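You operate a simulated robot arm through the tools that you are given. There is no shell and no other tool.

You are at the controls of a simulated robot arm. One attempt, no reset.

## Task
Warm vial WJ-2 at 40 C till its dye grains dissolve.
Fine: use the heating block; then turn its dial off, move the vial to pocket A1 of the orange rack and close the block lid; leave the other vial; spill next to nothing.

It is judged by the outcome, as a careful person would: the job done as asked, and still so three seconds after it is handed in. It fails if anything else is knocked over, pushed out of place, dropped, spilled or broken. Lids that push on must go on centred and level and be pressed home; caps that screw on are set level and turned clockwise until they are tight.

## Robot
A 7-joint arm with a four-finger gripper, fixed in place. Base frame: the origin is at the foot of the arm, x ahead of it, y to its left, z up; the work surface is at about z = 0.755. Readings come in m, rad, newtons and seconds.
Its first joint turns from -1.204 to 3.002 rad. Payload 3.67 kg.
Tool frame: the origin (TCP) lies between the finger pads and is the grasp point; the fingertips stand 0.028 m ahead of it; z points along the fingers, y is the line along which they close. The gripper opens to 0.112 m. The gripper's body begins 0.073 m behind the TCP.
Orientation is told as [roll, pitch, yaw] about the base's x, y, z axes, in that order, counted from this pose: with the fingers straight down and closing along the base's y, the tool's x points along the base's -x, its y along +y and its z along -z.

## Interface
- The arm moves only by the tool arm_command. Its argument "steps" is text: rows parted by semicolons, each of 7 numbers parted by spaces: the shift along the base's x, y, z in units of 30 mm (1.0 is 30 mm), then the turn, a rotation vector about the base's x, y, z in units of 5 degrees (1.0 is 5 degrees), then the finger opening in m, from 0 to 0.112. In form: dx dy dz rx ry rz fingers; .... A call has 1 to 20 rows; each row shifts and turns the commanded pose from where the row before left it. A call with a number of a shift or a turn outside -1 to 1 is refused whole. A row lasts 0.2 s, in which the tool goes at most 0.05 m and 0.15 rad; a call with a longer step from one row to the next is refused whole, and so is a gripper value outside its range. A pose out of reach is approached as far as the arm can. The call stops where the force on the tool passes 70 N (or 10 N more than at its start, if that is more) or the arm is blocked; 0.2 s more then pass. The fingers move at their own pace and stop on an object; they squeeze with about 24 N. The grip force told is the motor's: it shows also when the fingers shut on nothing. Time passes only in rows, and 0.2 s behind the last, so rows that do not move let the fingers close. The reply holds the time, the measured pose of the TCP, the force on the tool along the base axes, the opening and the grip force, in the units named above and with some noise, with the torque about the TCP (base axes, N m) and any sound that the robot's microphone picked up.
- Cameras (640 x 400 px; columns grow to the right, rows downward): "scene" is fixed at [0.221, -0.651, 1.4199]; the picture's right is [0.50, -0.86, 0.00], its down [-0.70, -0.41, -0.58] and it looks along [0.51, 0.29, -0.81] (base axes); focal length 282 px, centre (320, 200). "wrist" rides on the gripper at [0.06, -0.018, -0.104] in the tool frame; the picture's right is [0.29, 0.96, 0.00], its down [-0.80, 0.24, -0.55] and it looks along [-0.53, 0.16, 0.83] (tool axes); focal length 234 px, centre (320, 200). There is no depth. A picture from a camera that has moved, and an enlarged one, comes with that camera's place and axes in the base frame and with its lens.
- capture(camera): a new picture of that camera. No time passes.
- move_column(by): slides the trunk up (or, below 0, down) by that many m; the arm rides with it, the base frame stays. It gives what a move gives, with no picture.
- close_up(camera, box): a new picture of the part [left, top, right, bottom] of that camera's present view, enlarged. No time passes.
- sign_off(): hands the job in; it is judged then, once.

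Nothing tells you positions but the pictures and the camera data. Unless the task says otherwise, let go and move clear before handing in.

The tools are called as a command line: name --argument value ..., lists and objects as JSON in quotes. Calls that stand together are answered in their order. arm_command: Moves the arm, as the interface text tells. Its arguments: {"type":"object","properties":{"steps":{"type":"string"}},"required":["steps"]} The other tools are called the same way: move_column (by) slides the trunk up or down; capture (camera) takes a picture; close_up (camera, box) takes an enlarged picture of a part of a camera's view; sign_off () hands the job in.

At the start:

```text
time: 0.0
tcp_pos: [0.6316, -0.6148, 1.1191]
tcp_rot: [0.001, 0.0, -0.001]
contact_force: [0.6, -0.1, -0.7]
torque: [-0.01, 0.01, 0.0]
grip_width: 0.1119
grasp_force: 0.1
trunk travel left (down, up): [-0.675, 0.165]
```

scene: 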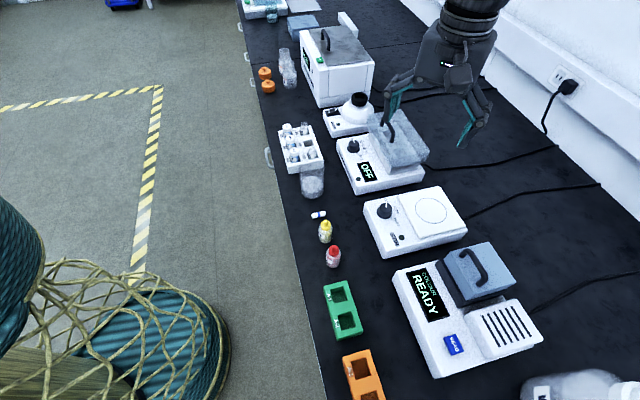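
wrist: 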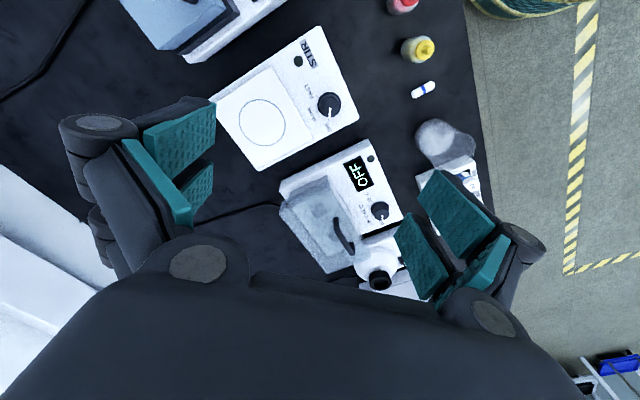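

I see a bench with a heating block (display "OFF" and a lid with a handle), a stirrer, a colour reader, a green and an orange rack, and a white rack with vials. First I will take closer pictures to find the vial WJ-2 and the fine geometry.

close_up --camera "scene" --box '[250, 100, 350, 220]'

close_up --camera "scene" --box '[320, 80, 440, 200]'

close_up --camera "scene" --box '[290, 200, 410, 290]'

close_up --camera "scene" --box '[300, 260, 440, 400]'

close_up --camera "scene" --box '[230, 0, 390, 110]'

```text
3.33 times, centred on (300, 160) of scene
camera zoom: at [0.221, -0.651, 1.4199], right [0.5, -0.86, 0.0], down [-0.7, -0.41, -0.58], along [0.51, 0.29, -0.81], focal length 940 px, centre (387, 333)
```

zoom: 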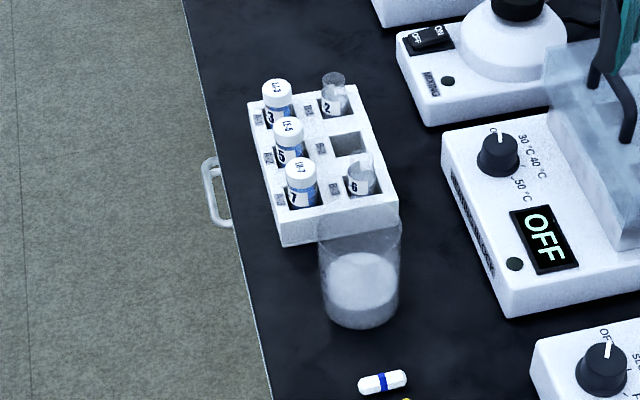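

```text
3.33 times, centred on (380, 140) of scene
camera zoom: at [0.221, -0.651, 1.4199], right [0.5, -0.86, 0.0], down [-0.7, -0.41, -0.58], along [0.51, 0.29, -0.81], focal length 940 px, centre (120, 400)
```

zoom: 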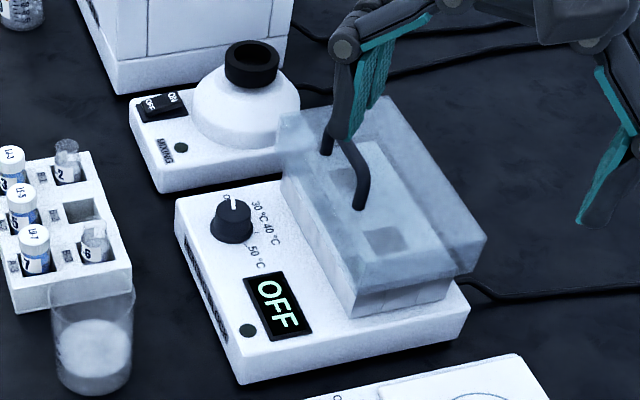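

```text
4.44 times, centred on (350, 245) of scene
camera zoom: at [0.221, -0.651, 1.4199], right [0.5, -0.86, 0.0], down [-0.7, -0.41, -0.58], along [0.51, 0.29, -0.81], focal length 1253 px, centre (187, 0)
```

zoom: 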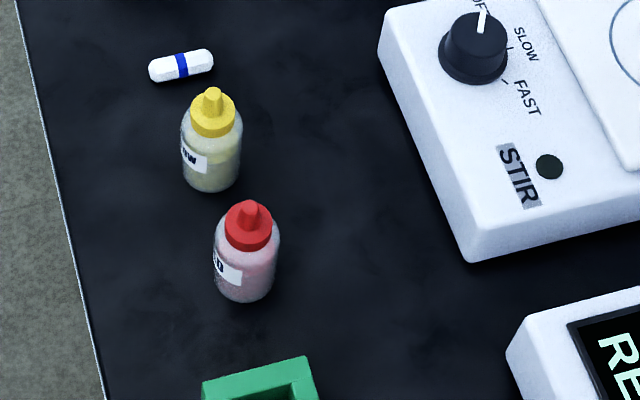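

```text
2.86 times, centred on (370, 330) of scene
camera zoom: at [0.221, -0.651, 1.4199], right [0.5, -0.86, 0.0], down [-0.7, -0.41, -0.58], along [0.51, 0.29, -0.81], focal length 806 px, centre (177, -171)
```

zoom: 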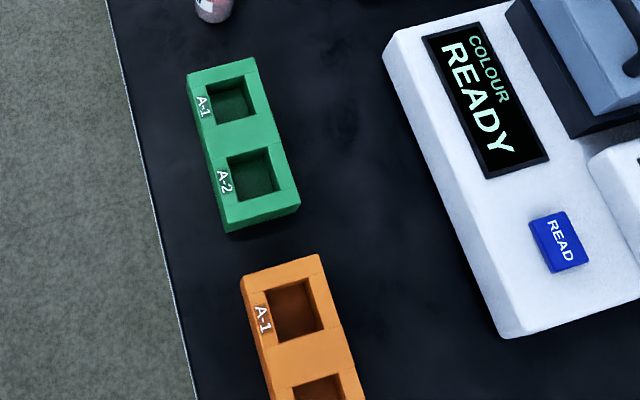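

```text
3.64 times, centred on (310, 55) of scene
camera zoom: at [0.221, -0.651, 1.4199], right [0.5, -0.86, 0.0], down [-0.7, -0.41, -0.58], along [0.51, 0.29, -0.81], focal length 1025 px, centre (356, 727)
```

zoom: 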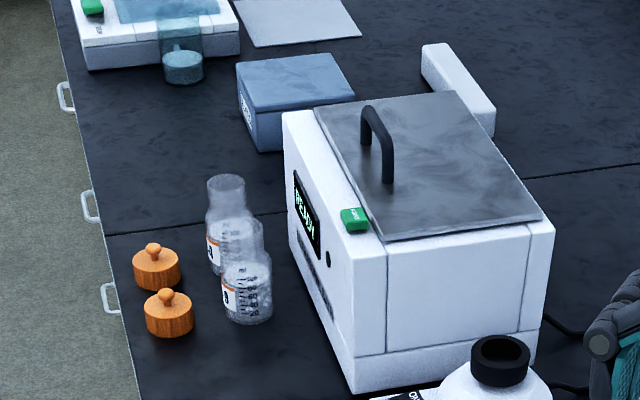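

I see a white rack holding capped vials and two open vials, so I need to read the labels. I will zoom in further on the rack and on the bench's other items.

close_up --camera "scene" --box '[272, 115, 332, 155]'

close_up --camera "scene" --box '[272, 140, 332, 180]'

close_up --camera "scene" --box '[380, 105, 440, 175]'

close_up --camera "scene" --box '[335, 130, 385, 165]'

close_up --camera "scene" --box '[480, 340, 640, 400]'

```text
10.00 times, centred on (302, 135) of scene
camera zoom: at [0.221, -0.651, 1.4199], right [0.5, -0.86, 0.0], down [-0.7, -0.41, -0.58], along [0.51, 0.29, -0.81], focal length 2820 px, centre (500, 850)
```

zoom: 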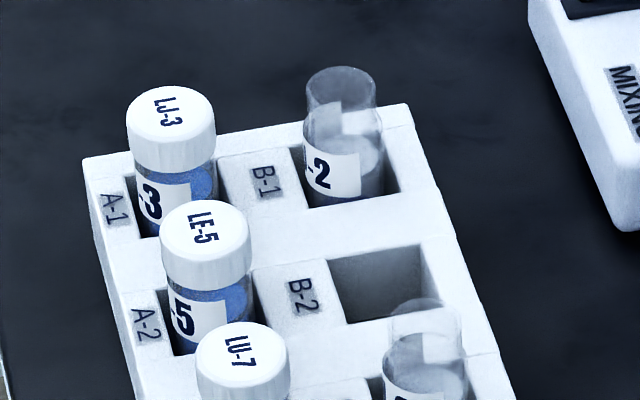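

```text
10.00 times, centred on (302, 160) of scene
camera zoom: at [0.221, -0.651, 1.4199], right [0.5, -0.86, 0.0], down [-0.7, -0.41, -0.58], along [0.51, 0.29, -0.81], focal length 2820 px, centre (500, 600)
```

zoom: 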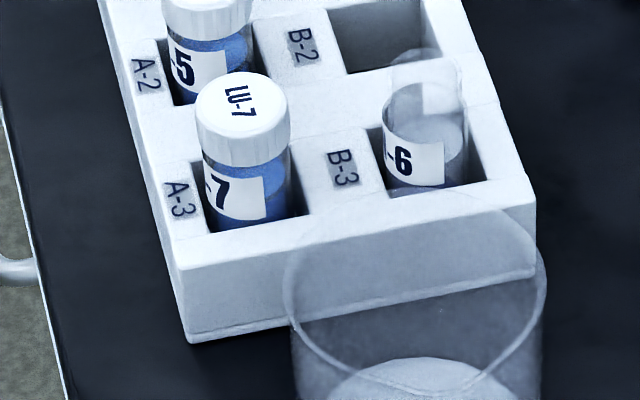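

```text
5.71 times, centred on (410, 140) of scene
camera zoom: at [0.221, -0.651, 1.4199], right [0.5, -0.86, 0.0], down [-0.7, -0.41, -0.58], along [0.51, 0.29, -0.81], focal length 1611 px, centre (-194, 543)
```

zoom: 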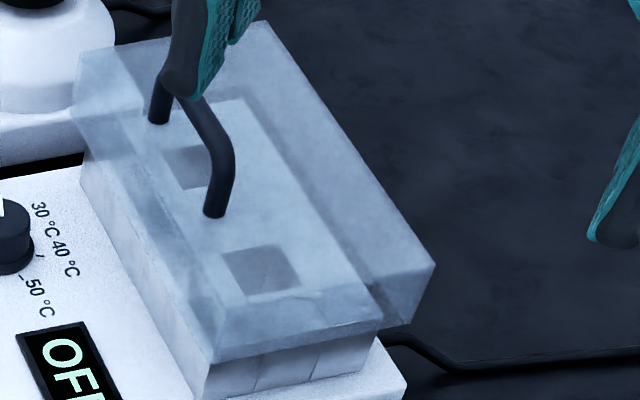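

```text
11.43 times, centred on (360, 148) of scene
camera zoom: at [0.221, -0.651, 1.4199], right [0.5, -0.86, 0.0], down [-0.7, -0.41, -0.58], along [0.51, 0.29, -0.81], focal length 3222 px, centre (-137, 800)
```

zoom: 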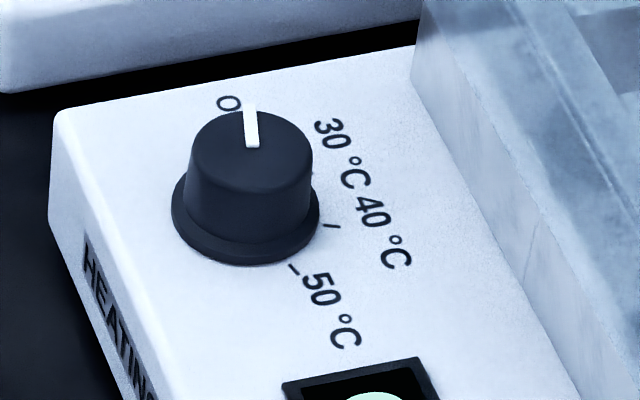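

```text
4.00 times, centred on (560, 370) of scene
camera zoom: at [0.221, -0.651, 1.4199], right [0.5, -0.86, 0.0], down [-0.7, -0.41, -0.58], along [0.51, 0.29, -0.81], focal length 1128 px, centre (-640, -480)
```

zoom: 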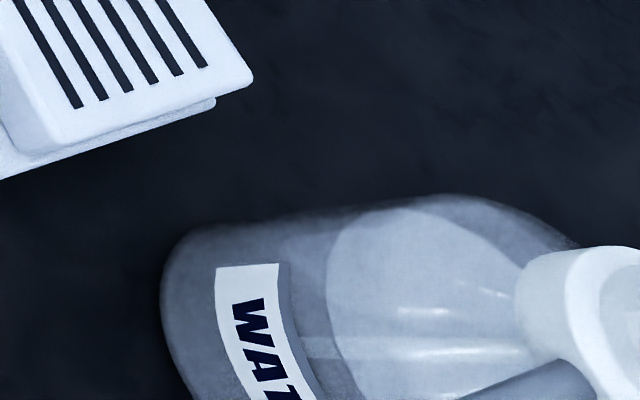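

I see the open vial "-2" in pocket B-1 of the white rack at roughly (0.84, -0.23). The heater dial is near (0.82, -0.425, 0.83), with a clear lid to its right. Next I will enlarge the wrist view to get the heater's geometry.

close_up --camera "wrist" --box '[265, 130, 425, 290]'

close_up --camera "wrist" --box '[400, 100, 500, 200]'

```text
2.50 times, centred on (345, 210) of wrist
camera zoom: at [0.5714, -0.6343, 1.225], right [-0.29, 0.96, 0.0], down [0.8, 0.24, 0.55], along [0.53, 0.16, -0.83], focal length 585 px, centre (258, 175)
```

zoom: 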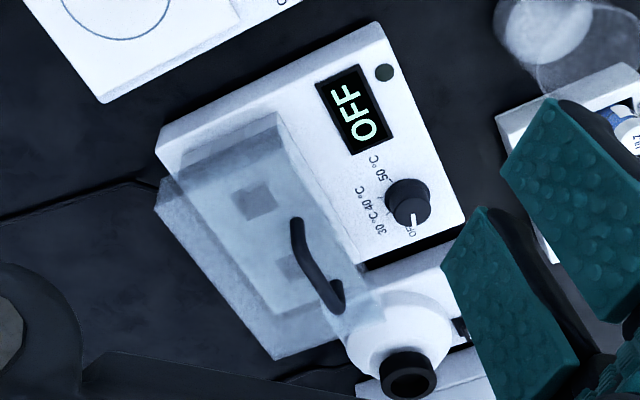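

```text
4.00 times, centred on (450, 150) of wrist
camera zoom: at [0.5714, -0.6343, 1.225], right [-0.29, 0.96, 0.0], down [0.8, 0.24, 0.55], along [0.53, 0.16, -0.83], focal length 937 px, centre (-200, 400)
```

zoom: 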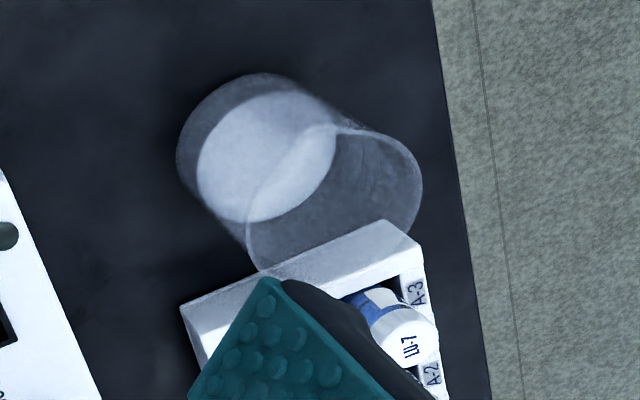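

The bench runs at about 45° to the base axes, and I take the heater to be centred near (0.83, -0.48). I will turn the gripper by -45° so the wrist camera looks across the bench, and move over toward the heater while staying high.

arm_command --steps "0.096 0.837 0 0 0 -1 0.11; 0.096 0.837 0 0 0 -1 0.11; 0.096 0.837 0 0 0 -1 0.11; 0.096 0.837 0 0 0 -1 0.11; 0.096 0.837 0 0 0 -1 0.11; 0.096 0.837 0 0 0 -1 0.11; 0.096 0.837 0 0 0 -1 0.11; 0.096 0.837 0 0 0 -1 0.11; 0.096 0.837 0 0 0 -1 0.11"

capture --camera "wrist"

capture --camera "scene"

```text
time: 2.0
tcp_pos: [0.6556, -0.3883, 1.1232]
tcp_rot: [-0.001, 0.002, -0.788]
contact_force: [-0.7, 1.3, 0.7]
torque: [-0.04, 0.01, 0.01]
grip_width: 0.1099
grasp_force: 0.1
trunk travel left (down, up): [-0.675, 0.165]
```

```text
taken
camera wrist: at [0.6021, -0.3594, 1.2264], right [0.48, 0.88, 0.0], down [0.73, -0.4, 0.55], along [0.49, -0.26, -0.83], focal length 234 px, centre (320, 200)
```

wrist: 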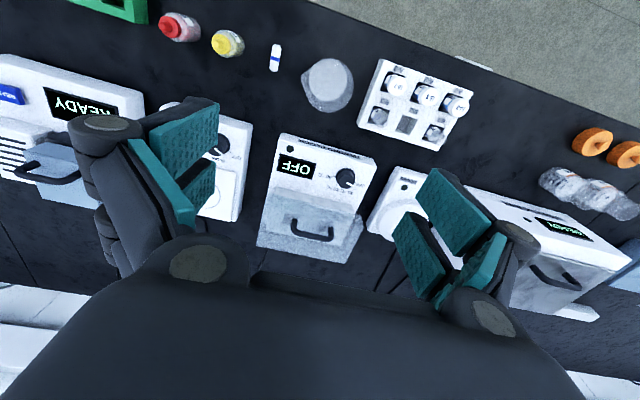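

```text
taken
```

scene: 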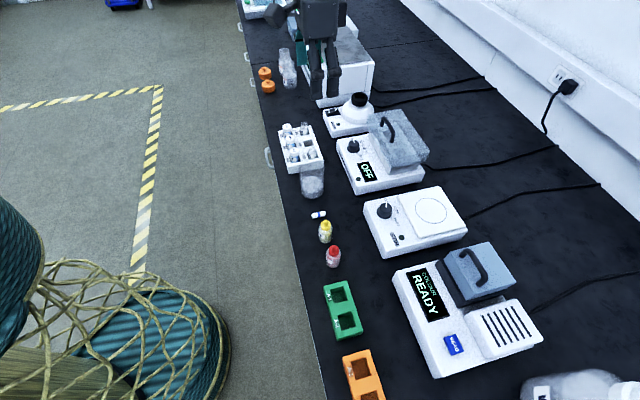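

I now have a clear look at the heater and the white rack from the wrist camera. I will enlarge both to work out the lid's hinge or cover type, the wells, and the vial.

close_up --camera "wrist" --box '[245, 125, 385, 265]'

close_up --camera "wrist" --box '[350, 50, 480, 160]'

close_up --camera "scene" --box '[330, 95, 440, 200]'

close_up --camera "scene" --box '[370, 100, 435, 180]'

```text
2.86 times, centred on (315, 195) of wrist
camera zoom: at [0.6021, -0.3594, 1.2264], right [0.48, 0.88, 0.0], down [0.73, -0.4, 0.55], along [0.49, -0.26, -0.83], focal length 669 px, centre (334, 214)
```

zoom: 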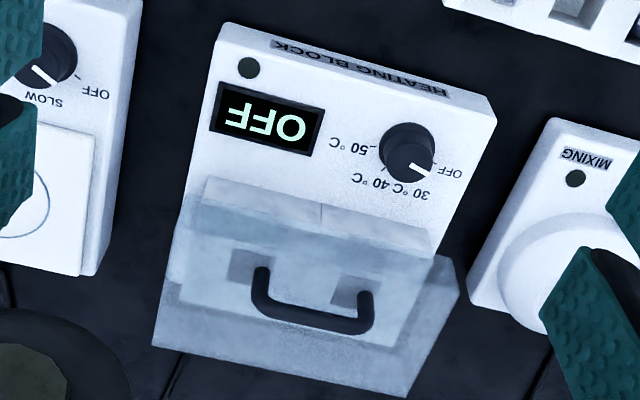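

```text
3.64 times, centred on (415, 105) of wrist
camera zoom: at [0.6021, -0.3594, 1.2264], right [0.48, 0.88, 0.0], down [0.73, -0.4, 0.55], along [0.49, -0.26, -0.83], focal length 852 px, centre (-26, 546)
```

zoom: 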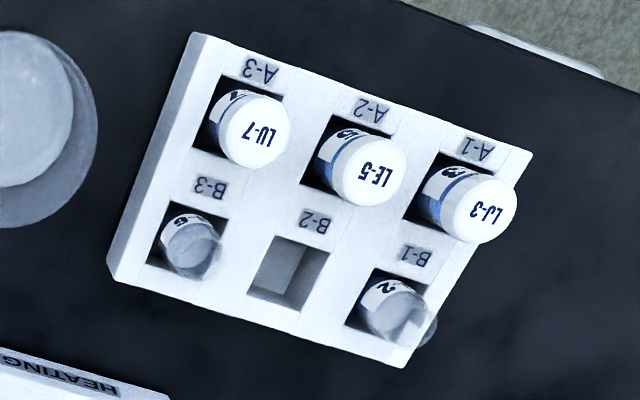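

```text
3.81 times, centred on (385, 148) of scene
camera zoom: at [0.221, -0.651, 1.4199], right [0.5, -0.86, 0.0], down [-0.7, -0.41, -0.58], along [0.51, 0.29, -0.81], focal length 1074 px, centre (72, 400)
```

zoom: 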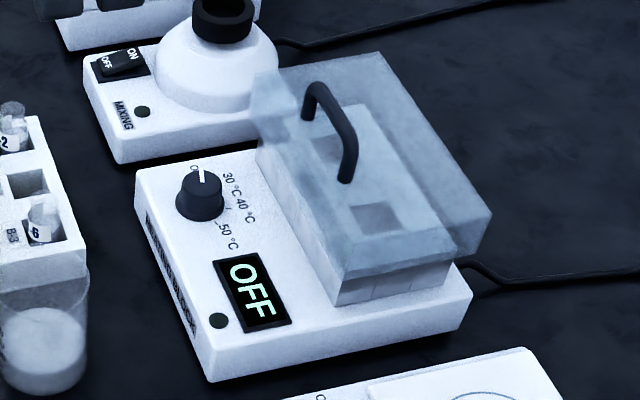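

```text
5.00 times, centred on (402, 140) of scene
camera zoom: at [0.221, -0.651, 1.4199], right [0.5, -0.86, 0.0], down [-0.7, -0.41, -0.58], along [0.51, 0.29, -0.81], focal length 1410 px, centre (-92, 500)
```

zoom: 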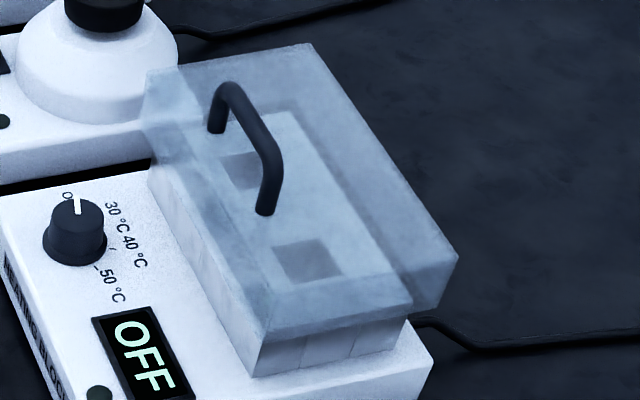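

The lid looks like a clear slab about 0.2 m wide over a block with two square wells. Before touching it I want a sharper look at its edges and any hinge.

close_up --camera "wrist" --box '[250, 180, 350, 270]'

close_up --camera "scene" --box '[365, 100, 435, 150]'

close_up --camera "scene" --box '[375, 145, 435, 190]'

```text
4.44 times, centred on (300, 225) of wrist
camera zoom: at [0.6021, -0.3594, 1.2264], right [0.48, 0.88, 0.0], down [0.73, -0.4, 0.55], along [0.49, -0.26, -0.83], focal length 1041 px, centre (409, 89)
```

zoom: 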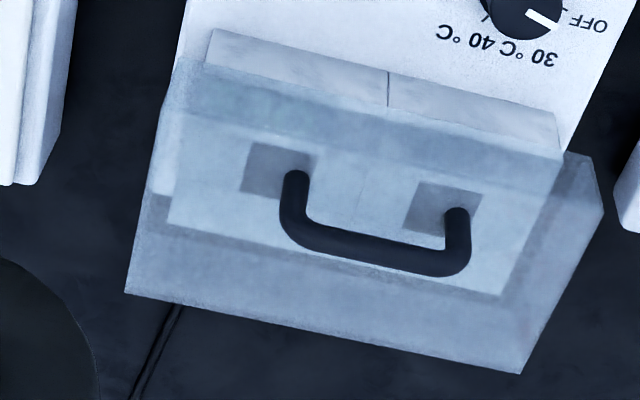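

```text
8.00 times, centred on (400, 125) of scene
camera zoom: at [0.221, -0.651, 1.4199], right [0.5, -0.86, 0.0], down [-0.7, -0.41, -0.58], along [0.51, 0.29, -0.81], focal length 2256 px, centre (-320, 800)
```

zoom: 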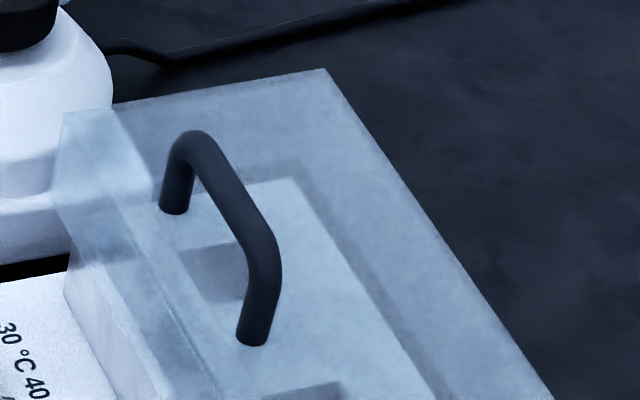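

```text
8.89 times, centred on (405, 168) of scene
camera zoom: at [0.221, -0.651, 1.4199], right [0.5, -0.86, 0.0], down [-0.7, -0.41, -0.58], along [0.51, 0.29, -0.81], focal length 2506 px, centre (-436, 489)
```

zoom: 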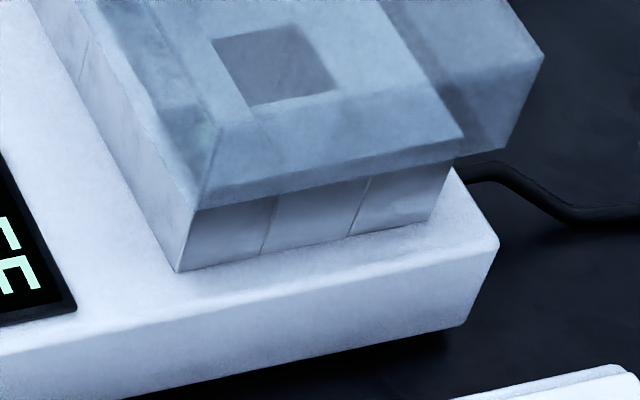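

The lid is a clear slab resting on the block, z about 0.85 to 0.884, with its handle bar near (0.847, -0.506, 0.911). The handle sits close to the front edge, so the lid is probably hinged at the back. I will now move nearer the white rack to measure the vial accurately.

arm_command --steps "0.39 0.85 -0.72 0 0 0 0.11; 0.39 0.85 -0.72 0 0 0 0.11; 0.39 0.85 -0.72 0 0 0 0.11; 0.39 0.85 -0.72 0 0 0 0.11; 0.39 0.85 -0.72 0 0 0 0.11; 0.39 0.85 -0.72 0 0 0 0.11; 0.39 0.85 -0.72 0 0 0 0.11; 0.39 0.85 -0.72 0 0 0 0.11"

capture --camera "wrist"

```text
time: 3.8
tcp_pos: [0.7499, -0.1829, 0.9467]
tcp_rot: [-0.003, 0.0, -0.784]
contact_force: [0.1, 1.0, 0.7]
torque: [-0.02, 0.01, 0.01]
grip_width: 0.1103
grasp_force: 0.1
trunk travel left (down, up): [-0.675, 0.165]
```

```text
taken
camera wrist: at [0.6965, -0.1554, 1.0519], right [0.47, 0.88, 0.0], down [0.73, -0.39, 0.55], along [0.49, -0.26, -0.83], focal length 234 px, centre (320, 200)
```

wrist: 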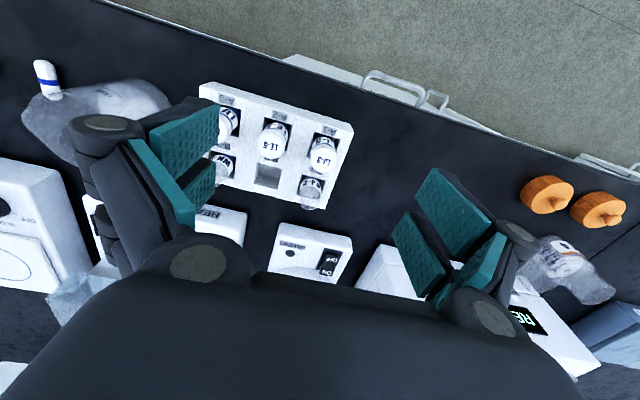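

close_up --camera "wrist" --box '[190, 70, 370, 220]'

close_up --camera "wrist" --box '[280, 160, 340, 220]'

close_up --camera "scene" --box '[285, 110, 335, 150]'

```text
2.67 times, centred on (280, 145) of wrist
camera zoom: at [0.6965, -0.1554, 1.0519], right [0.47, 0.88, 0.0], down [0.73, -0.39, 0.55], along [0.49, -0.26, -0.83], focal length 624 px, centre (427, 347)
```

zoom: 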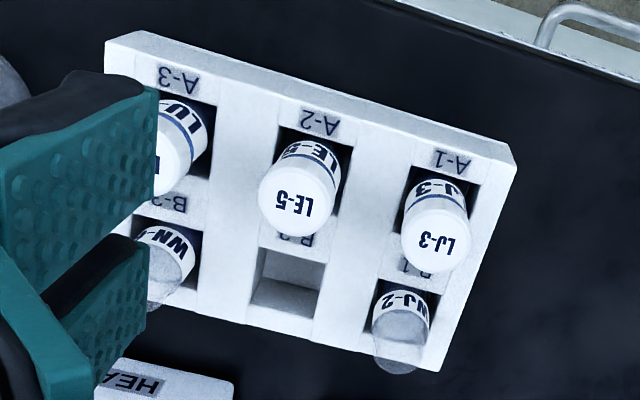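

```text
6.67 times, centred on (310, 190) of wrist
camera zoom: at [0.6965, -0.1554, 1.0519], right [0.47, 0.88, 0.0], down [0.73, -0.39, 0.55], along [0.49, -0.26, -0.83], focal length 1561 px, centre (387, 267)
```

zoom: 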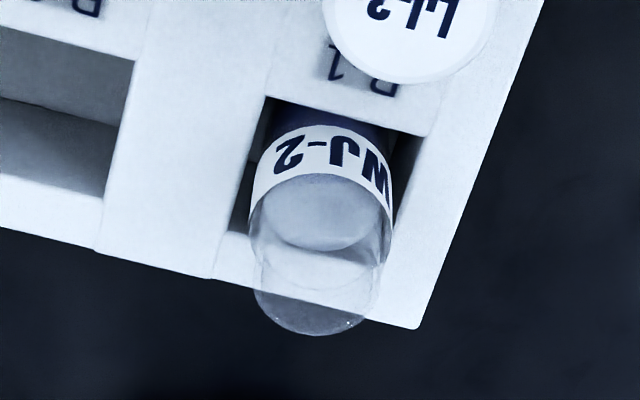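

```text
10.00 times, centred on (310, 130) of scene
camera zoom: at [0.221, -0.651, 1.4199], right [0.5, -0.86, 0.0], down [-0.7, -0.41, -0.58], along [0.51, 0.29, -0.81], focal length 2820 px, centre (420, 900)
```

zoom: 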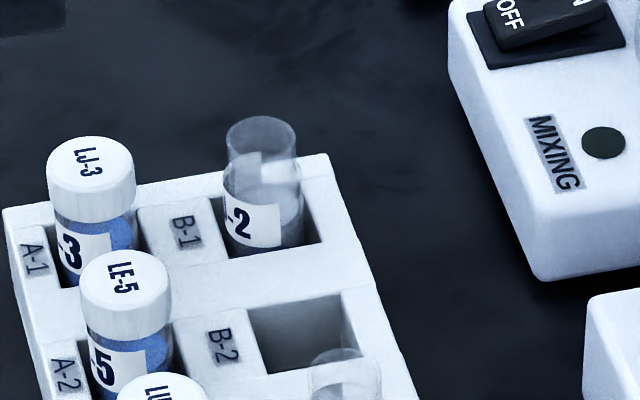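

It is confirmed: WJ-2 is the open vial in pocket B-1. Its rim is at about (0.832, -0.242, 0.821), it is 22 mm across, and the rack top is at z about 0.786. Next I move over toward the heater dial for a close look at its scale.

arm_command --steps "-0.105 -0.914 0 0 0 0 0.11; -0.105 -0.914 0 0 0 0 0.11; -0.105 -0.914 0 0 0 0 0.11; -0.105 -0.914 0 0 0 0 0.11; -0.105 -0.914 0 0 0 0 0.11; -0.105 -0.914 0 0 0 0 0.11; -0.105 -0.914 0 0 0 0 0.11"

capture --camera "wrist"

close_up --camera "wrist" --box '[240, 80, 400, 220]'

```text
time: 5.4
tcp_pos: [0.7302, -0.3768, 0.9476]
tcp_rot: [0.003, 0.001, -0.785]
contact_force: [0.4, -0.3, -0.5]
torque: [0.03, -0.03, 0.0]
grip_width: 0.11
grasp_force: 0.1
trunk travel left (down, up): [-0.675, 0.165]
```

```text
taken
camera wrist: at [0.6758, -0.3491, 1.0529], right [0.47, 0.88, 0.0], down [0.73, -0.4, 0.55], along [0.49, -0.26, -0.83], focal length 234 px, centre (320, 200)
```

wrist: 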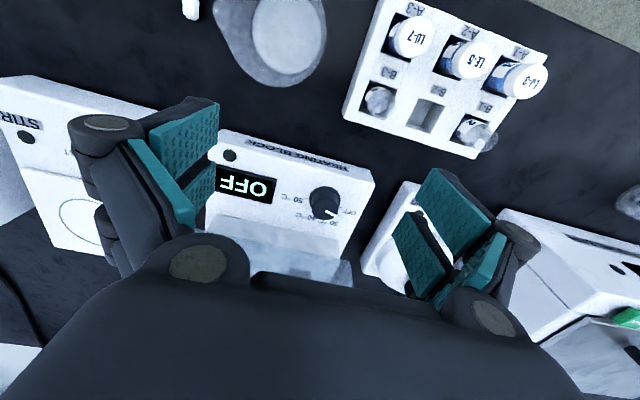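

```text
2.86 times, centred on (320, 150) of wrist
camera zoom: at [0.6758, -0.3491, 1.0529], right [0.47, 0.88, 0.0], down [0.73, -0.4, 0.55], along [0.49, -0.26, -0.83], focal length 669 px, centre (320, 343)
```

zoom: 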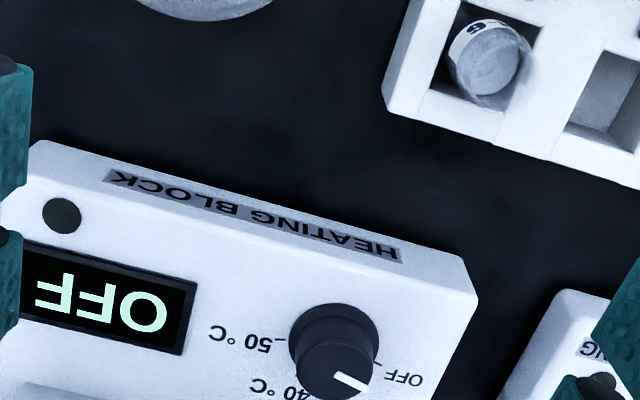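

close_up --camera "wrist" --box '[290, 175, 360, 225]'

close_up --camera "scene" --box '[335, 130, 385, 165]'

```text
8.00 times, centred on (325, 200) of wrist
camera zoom: at [0.6758, -0.3491, 1.0529], right [0.47, 0.88, 0.0], down [0.73, -0.4, 0.55], along [0.49, -0.26, -0.83], focal length 1873 px, centre (280, 200)
```

zoom: 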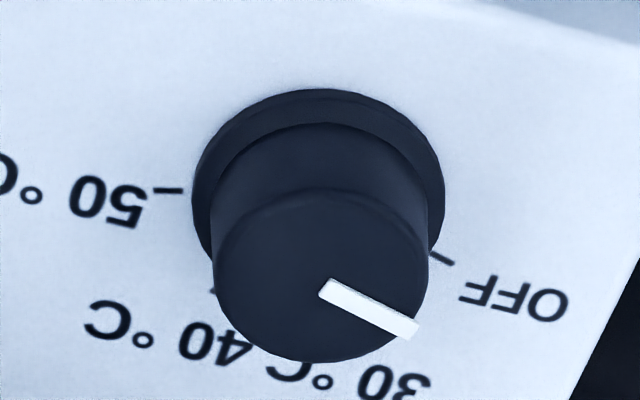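

```text
11.43 times, centred on (360, 148) of scene
camera zoom: at [0.221, -0.651, 1.4199], right [0.5, -0.86, 0.0], down [-0.7, -0.41, -0.58], along [0.51, 0.29, -0.81], focal length 3222 px, centre (-137, 800)
```

zoom: 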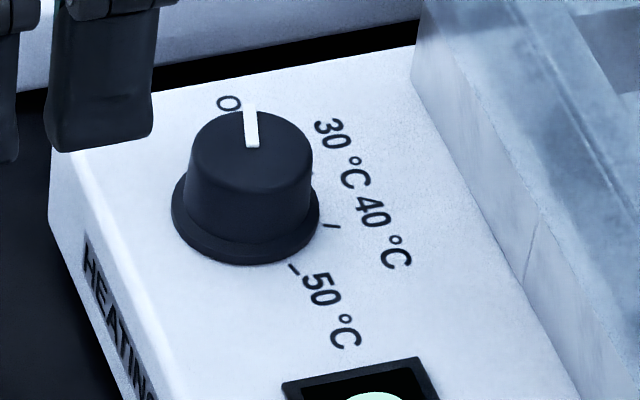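

I take the dial axis to be near (0.827, -0.422), with its top at z about 0.827 and a 32 mm knob. The pointer at OFF faces about 30° in base yaw, and the 40 °C tick is about 90° clockwise of it. I will hover above the dial at yaw 0 with the fingers at 60 mm and check the alignment.

arm_command --steps "0.358 -0.168 -0.176 0 0 1 0.06; 0.358 -0.168 -0.176 0 0 1 0.06; 0.358 -0.168 -0.176 0 0 1 0.06; 0.358 -0.168 -0.176 0 0 1 0.06; 0.358 -0.168 -0.176 0 0 1 0.06; 0.358 -0.168 -0.176 0 0 1 0.06; 0.358 -0.168 -0.176 0 0 1 0.06; 0.358 -0.168 -0.176 0 0 1 0.06; 0.358 -0.168 -0.176 0 0 1 0.06"

capture --camera "wrist"

close_up --camera "scene" --box '[310, 70, 450, 190]'

```text
time: 7.4
tcp_pos: [0.8253, -0.422, 0.8989]
tcp_rot: [0.0, 0.002, 0.002]
contact_force: [1.6, -0.2, 0.2]
torque: [0.02, 0.01, 0.04]
grip_width: 0.0597
grasp_force: 0.0
trunk travel left (down, up): [-0.675, 0.165]
```

```text
taken
camera wrist: at [0.7662, -0.4415, 1.0036], right [-0.29, 0.96, 0.0], down [0.8, 0.24, 0.55], along [0.53, 0.16, -0.83], focal length 234 px, centre (320, 200)
```

wrist: 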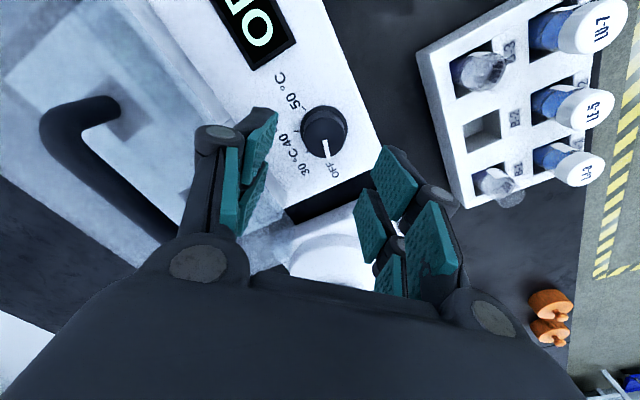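

```text
3.33 times, centred on (380, 130) of scene
camera zoom: at [0.221, -0.651, 1.4199], right [0.5, -0.86, 0.0], down [-0.7, -0.41, -0.58], along [0.51, 0.29, -0.81], focal length 940 px, centre (120, 433)
```

zoom: 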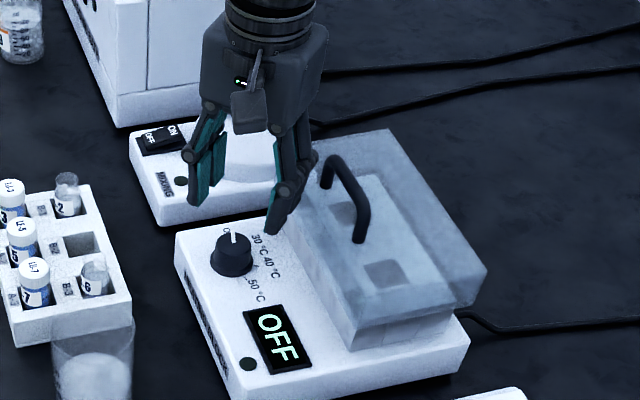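

close_up --camera "wrist" --box '[260, 70, 390, 200]'

```text
3.08 times, centred on (325, 135) of wrist
camera zoom: at [0.7662, -0.4415, 1.0036], right [-0.29, 0.96, 0.0], down [0.8, 0.24, 0.55], along [0.53, 0.16, -0.83], focal length 720 px, centre (305, 400)
```

zoom: 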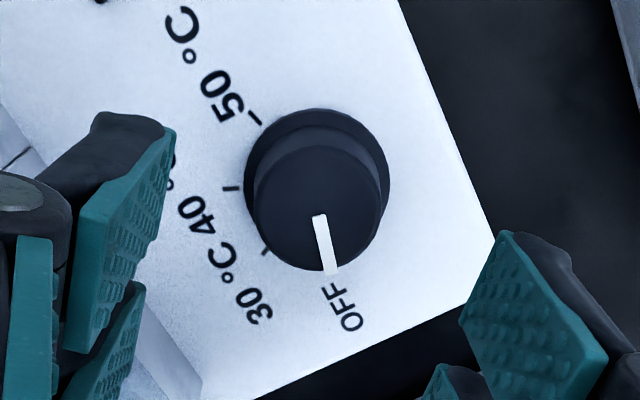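

The dial axis measures as (0.8225, -0.421), about 3 mm off in x. I will correct that, lower the fingertips around the knob just above its skirt, and close.

arm_command --steps "-0.03 0.01 -0.68 0 0 0 0.06; -0.03 0.01 -0.68 0 0 0 0.06; -0.03 0.01 -0.67 0 0 0 0.06; 0 0 0 0 0 0 0.06"

close_up --camera "wrist" --box '[220, 70, 420, 240]'

close_up --camera "scene" --box '[310, 80, 430, 180]'

```text
time: 8.4
tcp_pos: [0.8218, -0.42, 0.8404]
tcp_rot: [0.0, -0.003, 0.001]
contact_force: [0.2, 0.0, 0.6]
torque: [0.06, -0.01, -0.01]
grip_width: 0.0601
grasp_force: 0.0
trunk travel left (down, up): [-0.675, 0.165]
```

```text
2.35 times, centred on (320, 155) of wrist
camera zoom: at [0.7628, -0.4392, 0.9439], right [-0.29, 0.96, 0.0], down [0.8, 0.24, 0.55], along [0.53, 0.16, -0.83], focal length 551 px, centre (320, 306)
```

zoom: 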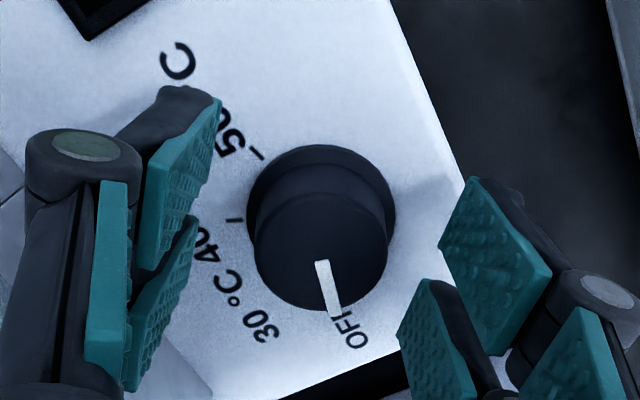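

```text
4.00 times, centred on (370, 130) of scene
camera zoom: at [0.221, -0.651, 1.4199], right [0.5, -0.86, 0.0], down [-0.7, -0.41, -0.58], along [0.51, 0.29, -0.81], focal length 1128 px, centre (120, 480)
```

zoom: 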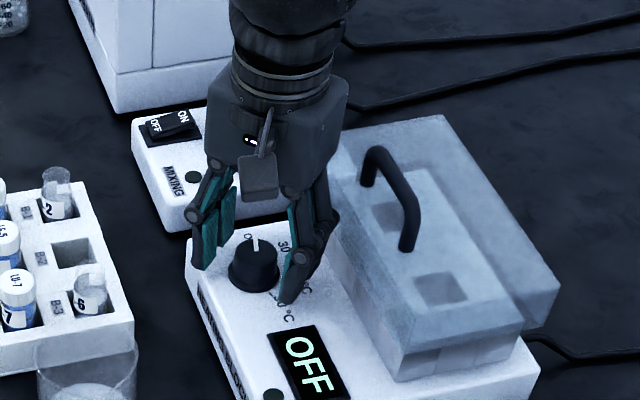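

The knob is centred between the pads, with the fingertips just above the skirt. I close on it and watch the grip.

arm_command --steps "0 0 -0.1 0 0 0 0.03; 0 0 0 0 0 0 0.0; 0 0 0 0 0 0 0.0; 0 0 0 0 0 0 0.0"

close_up --camera "wrist" --box '[220, 70, 420, 240]'

```text
time: 9.4
tcp_pos: [0.8228, -0.4196, 0.8363]
tcp_rot: [0.001, -0.001, 0.0]
contact_force: [0.4, 2.4, 4.7]
torque: [0.15, -0.13, 0.02]
grip_width: 0.0316
grasp_force: 45.5
trunk travel left (down, up): [-0.675, 0.165]
```

```text
2.35 times, centred on (320, 155) of wrist
camera zoom: at [0.7631, -0.4389, 0.9409], right [-0.29, 0.96, 0.0], down [0.8, 0.24, 0.55], along [0.53, 0.16, -0.83], focal length 551 px, centre (320, 306)
```

zoom: 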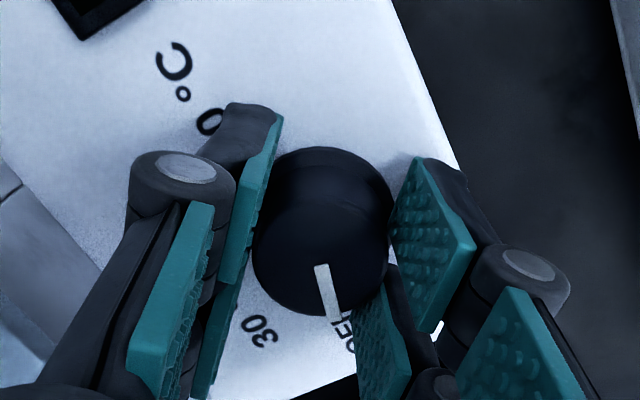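

The knob is gripped at 31.6 mm. I turn it clockwise 30° first and check how it responds.

arm_command --steps "0 0 0 0 0 -1 0.0; 0 0 0 0 0 -1 0.0; 0 0 0 0 0 -1 0.0; 0 0 0 0 0 -1 0.0; 0 0 0 0 0 -1 0.0; 0 0 0 0 0 -1 0.0"

close_up --camera "wrist" --box '[220, 70, 420, 240]'

close_up --camera "scene" --box '[310, 80, 430, 180]'

```text
time: 10.8
tcp_pos: [0.8226, -0.42, 0.8366]
tcp_rot: [-0.001, 0.001, -0.525]
contact_force: [2.3, 8.4, -1.7]
torque: [-0.22, -0.23, 0.01]
grip_width: 0.0322
grasp_force: 45.1
trunk travel left (down, up): [-0.675, 0.165]
```

```text
2.35 times, centred on (320, 155) of wrist
camera zoom: at [0.7623, -0.4066, 0.941], right [0.23, 0.97, 0.0], down [0.81, -0.19, 0.55], along [0.54, -0.13, -0.83], focal length 551 px, centre (320, 306)
```

zoom: 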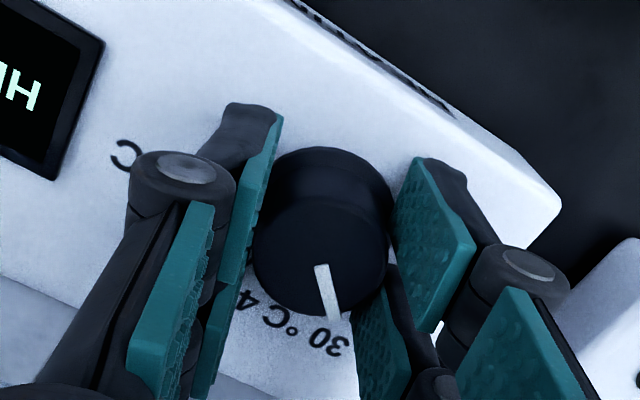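

```text
4.00 times, centred on (370, 130) of scene
camera zoom: at [0.221, -0.651, 1.4199], right [0.5, -0.86, 0.0], down [-0.7, -0.41, -0.58], along [0.51, 0.29, -0.81], focal length 1128 px, centre (120, 480)
```

zoom: 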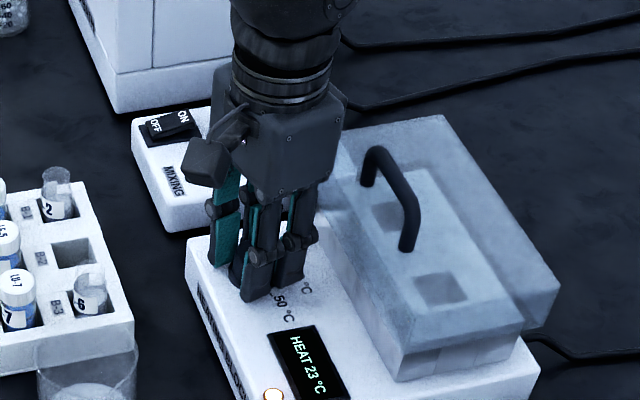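

The dial follows the gripper and the display now reads "HEAT 23 °C". I turn the remaining 60° toward the 40 °C mark.

arm_command --steps "0 0 0 0 0 -1 0.0; 0 0 0 0 0 -1 0.0; 0 0 0 0 0 -1 0.0; 0 0 0 0 0 -1 0.0; 0 0 0 0 0 -1 0.0; 0 0 0 0 0 -1 0.0; 0 0 0 0 0 -1 0.0; 0 0 0 0 0 -1 0.0; 0 0 0 0 0 -1 0.0; 0 0 0 0 0 -1 0.0; 0 0 0 0 0 -1 0.0; 0 0 0 0 0 -1 0.0"

close_up --camera "wrist" --box '[220, 70, 420, 240]'

close_up --camera "scene" --box '[330, 110, 430, 190]'

```text
time: 13.4
tcp_pos: [0.8226, -0.419, 0.8369]
tcp_rot: [0.001, 0.001, -1.572]
contact_force: [1.6, 8.6, 2.1]
torque: [0.1, 0.2, 0.01]
grip_width: 0.0317
grasp_force: 45.3
trunk travel left (down, up): [-0.675, 0.165]
```

```text
2.35 times, centred on (320, 155) of wrist
camera zoom: at [0.8049, -0.3611, 0.941], right [0.96, 0.29, 0.0], down [0.24, -0.8, 0.55], along [0.16, -0.53, -0.83], focal length 551 px, centre (320, 306)
```

zoom: 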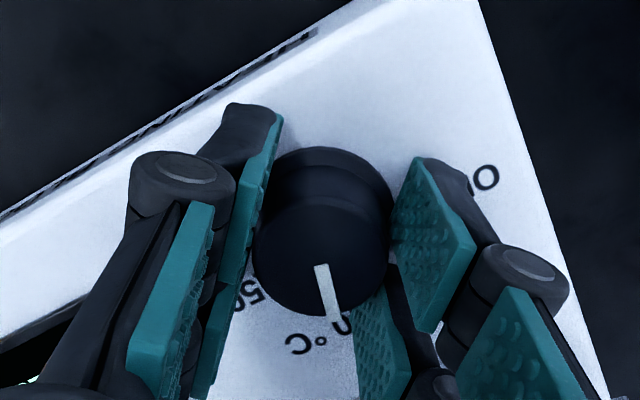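

```text
5.00 times, centred on (380, 150) of scene
camera zoom: at [0.221, -0.651, 1.4199], right [0.5, -0.86, 0.0], down [-0.7, -0.41, -0.58], along [0.51, 0.29, -0.81], focal length 1410 px, centre (20, 450)
```

zoom: 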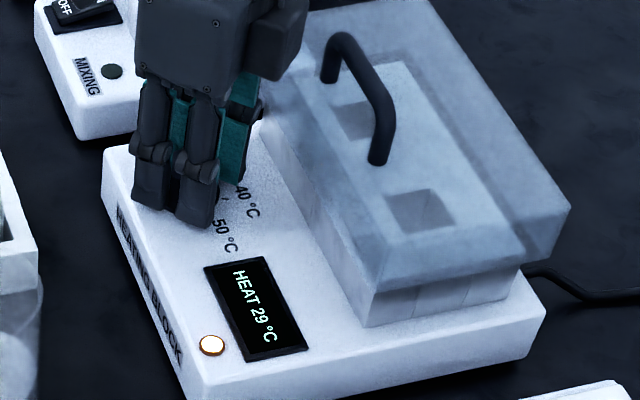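

The pointer now sits at the 40 °C label and the block is heating (29 °C). I release the knob and rise to check the pointer against its tick.

arm_command --steps "0 0 0 0 0 0 0.06; 0 0 0 0 0 0 0.06; 0 0 0.7 0 0 0 0.06; 0 0 1 0 0 0 0.06; 0 0 1 0 0 0 0.06"

close_up --camera "wrist" --box '[260, 70, 390, 200]'

close_up --camera "scene" --box '[330, 110, 430, 190]'

```text
time: 14.6
tcp_pos: [0.8181, -0.4186, 0.9194]
tcp_rot: [-0.002, 0.0, -1.57]
contact_force: [-0.7, 0.4, 0.0]
torque: [0.0, -0.01, 0.0]
grip_width: 0.0599
grasp_force: 0.1
trunk travel left (down, up): [-0.675, 0.165]
```

```text
3.08 times, centred on (325, 135) of wrist
camera zoom: at [0.8013, -0.3609, 1.0237], right [0.96, 0.29, 0.0], down [0.24, -0.8, 0.55], along [0.16, -0.53, -0.83], focal length 720 px, centre (305, 400)
```

zoom: 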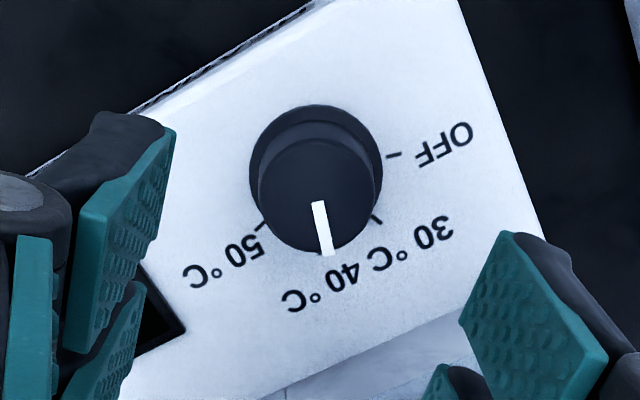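

```text
5.00 times, centred on (380, 150) of scene
camera zoom: at [0.221, -0.651, 1.4199], right [0.5, -0.86, 0.0], down [-0.7, -0.41, -0.58], along [0.51, 0.29, -0.81], focal length 1410 px, centre (20, 450)
```

zoom: 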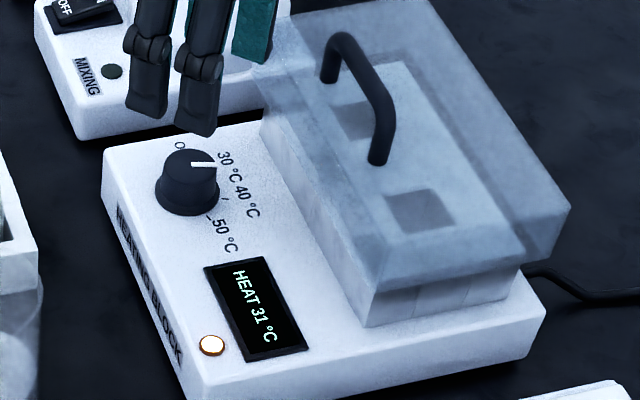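

The pointer sits at about -60° while the tick pattern (OFF 31°, 30 °C -19°, 50 °C -121°) puts 40 °C at about -70°. I will go back down and turn about 9° more so the pointer lies on the 40 °C mark.

arm_command --steps "0.06 -0.02 -0.91 0 0 0 0.06; 0.06 -0.02 -0.91 0 0 0 0.06; 0.04 -0.01 -0.91 0 0 0 0.06; 0 0 0 0 0 0 0.03; 0 0 0 0 0 0 0.0; 0 0 0 0 0 0 0.0; 0 0 0 0 0 0 0.0; 0 0 0 0 0 -0.95 0.0; 0 0 0 0 0 -0.95 0.0; 0 0 0 0 0 0 0.0"

close_up --camera "wrist" --box '[220, 70, 420, 240]'

close_up --camera "scene" --box '[330, 110, 430, 190]'

```text
time: 16.8
tcp_pos: [0.8215, -0.4193, 0.834]
tcp_rot: [-0.006, 0.002, -1.739]
contact_force: [-48.8, 11.8, -24.2]
torque: [0.63, 0.68, 0.02]
grip_width: 0.0318
grasp_force: 45.3
trunk travel left (down, up): [-0.675, 0.165]
```

```text
2.35 times, centred on (320, 155) of wrist
camera zoom: at [0.8158, -0.3593, 0.938], right [0.99, 0.12, 0.0], down [0.11, -0.83, 0.55], along [0.06, -0.55, -0.83], focal length 551 px, centre (320, 306)
```

zoom: 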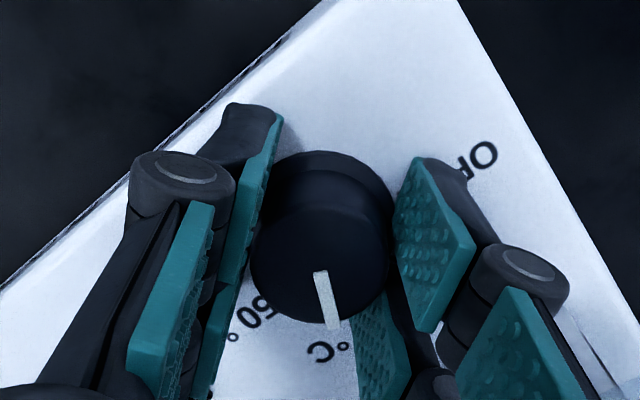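

```text
5.00 times, centred on (380, 150) of scene
camera zoom: at [0.221, -0.651, 1.4199], right [0.5, -0.86, 0.0], down [-0.7, -0.41, -0.58], along [0.51, 0.29, -0.81], focal length 1410 px, centre (20, 450)
```

zoom: 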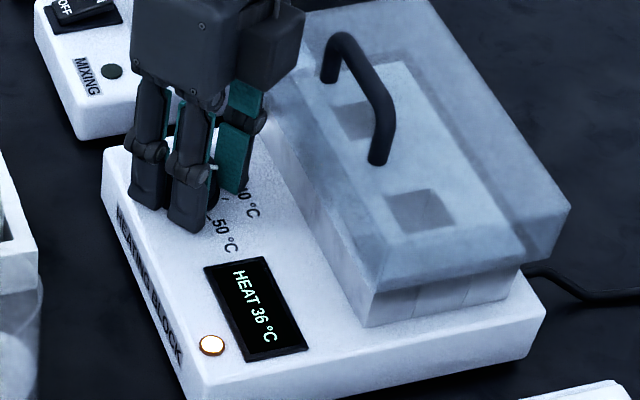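

The dial turned further and the block is at 36 °C, but my x correction has built up a 49 N side load. I will undo that shift first, then release and rise.

arm_command --steps "-0.08 0.025 0 0 0 0 0.0; -0.08 0.025 0 0 0 0 0.0; 0 0 0 0 0 0 0.0"

```text
time: 17.6
tcp_pos: [0.8218, -0.4195, 0.8334]
tcp_rot: [-0.003, 0.003, -1.737]
contact_force: [-26.3, 6.1, -31.5]
torque: [-0.26, 0.29, -0.02]
grip_width: 0.0315
grasp_force: 44.9
trunk travel left (down, up): [-0.675, 0.165]
```

Some side load remains, so I open the fingers now and rise.

arm_command --steps "0 0 0 0 0 0 0.03; 0 0 0 0 0 0 0.06; 0 0 0 0 0 0 0.06"

```text
time: 18.4
tcp_pos: [0.824, -0.4198, 0.8358]
tcp_rot: [0.002, 0.0, -1.736]
contact_force: [0.4, 0.1, -0.9]
torque: [0.02, 0.0, 0.01]
grip_width: 0.0599
grasp_force: 0.1
trunk travel left (down, up): [-0.675, 0.165]
```

arm_command --steps "0 0 0.9 0 0 0 0.06; 0 0 0.9 0 0 0 0.06; 0 0 0.9 0 0 0 0.06; 0 0 0 0 0 0 0.06"

close_up --camera "wrist" --box '[260, 70, 390, 200]'

close_up --camera "scene" --box '[330, 120, 400, 180]'

```text
time: 19.4
tcp_pos: [0.822, -0.4204, 0.9162]
tcp_rot: [-0.003, 0.001, -1.737]
contact_force: [0.9, 0.0, -0.5]
torque: [0.01, 0.02, 0.0]
grip_width: 0.06
grasp_force: 0.1
trunk travel left (down, up): [-0.675, 0.165]
```

```text
3.08 times, centred on (325, 135) of wrist
camera zoom: at [0.8147, -0.3597, 1.0205], right [0.99, 0.13, 0.0], down [0.11, -0.83, 0.55], along [0.07, -0.55, -0.83], focal length 720 px, centre (305, 400)
```

zoom: 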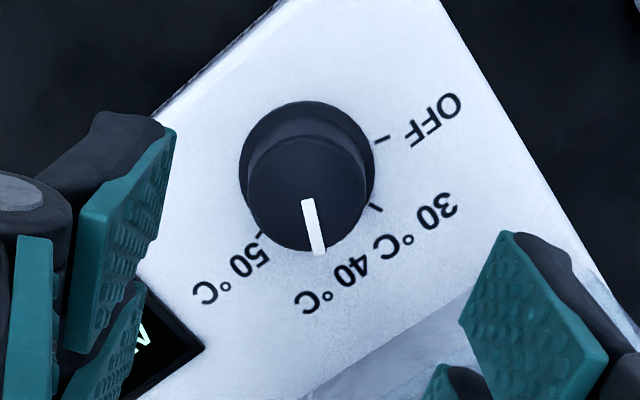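

```text
6.67 times, centred on (365, 150) of scene
camera zoom: at [0.221, -0.651, 1.4199], right [0.5, -0.86, 0.0], down [-0.7, -0.41, -0.58], along [0.51, 0.29, -0.81], focal length 1880 px, centre (20, 533)
```

zoom: 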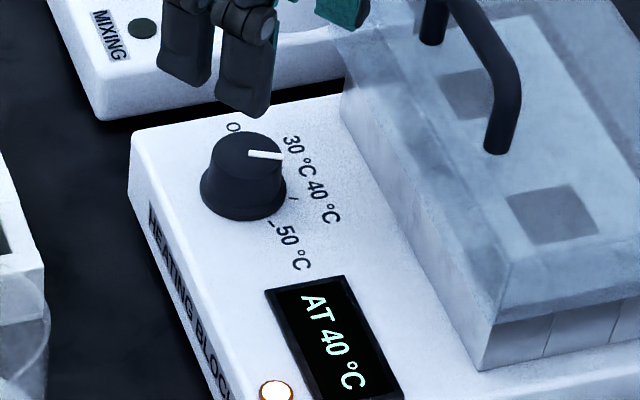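

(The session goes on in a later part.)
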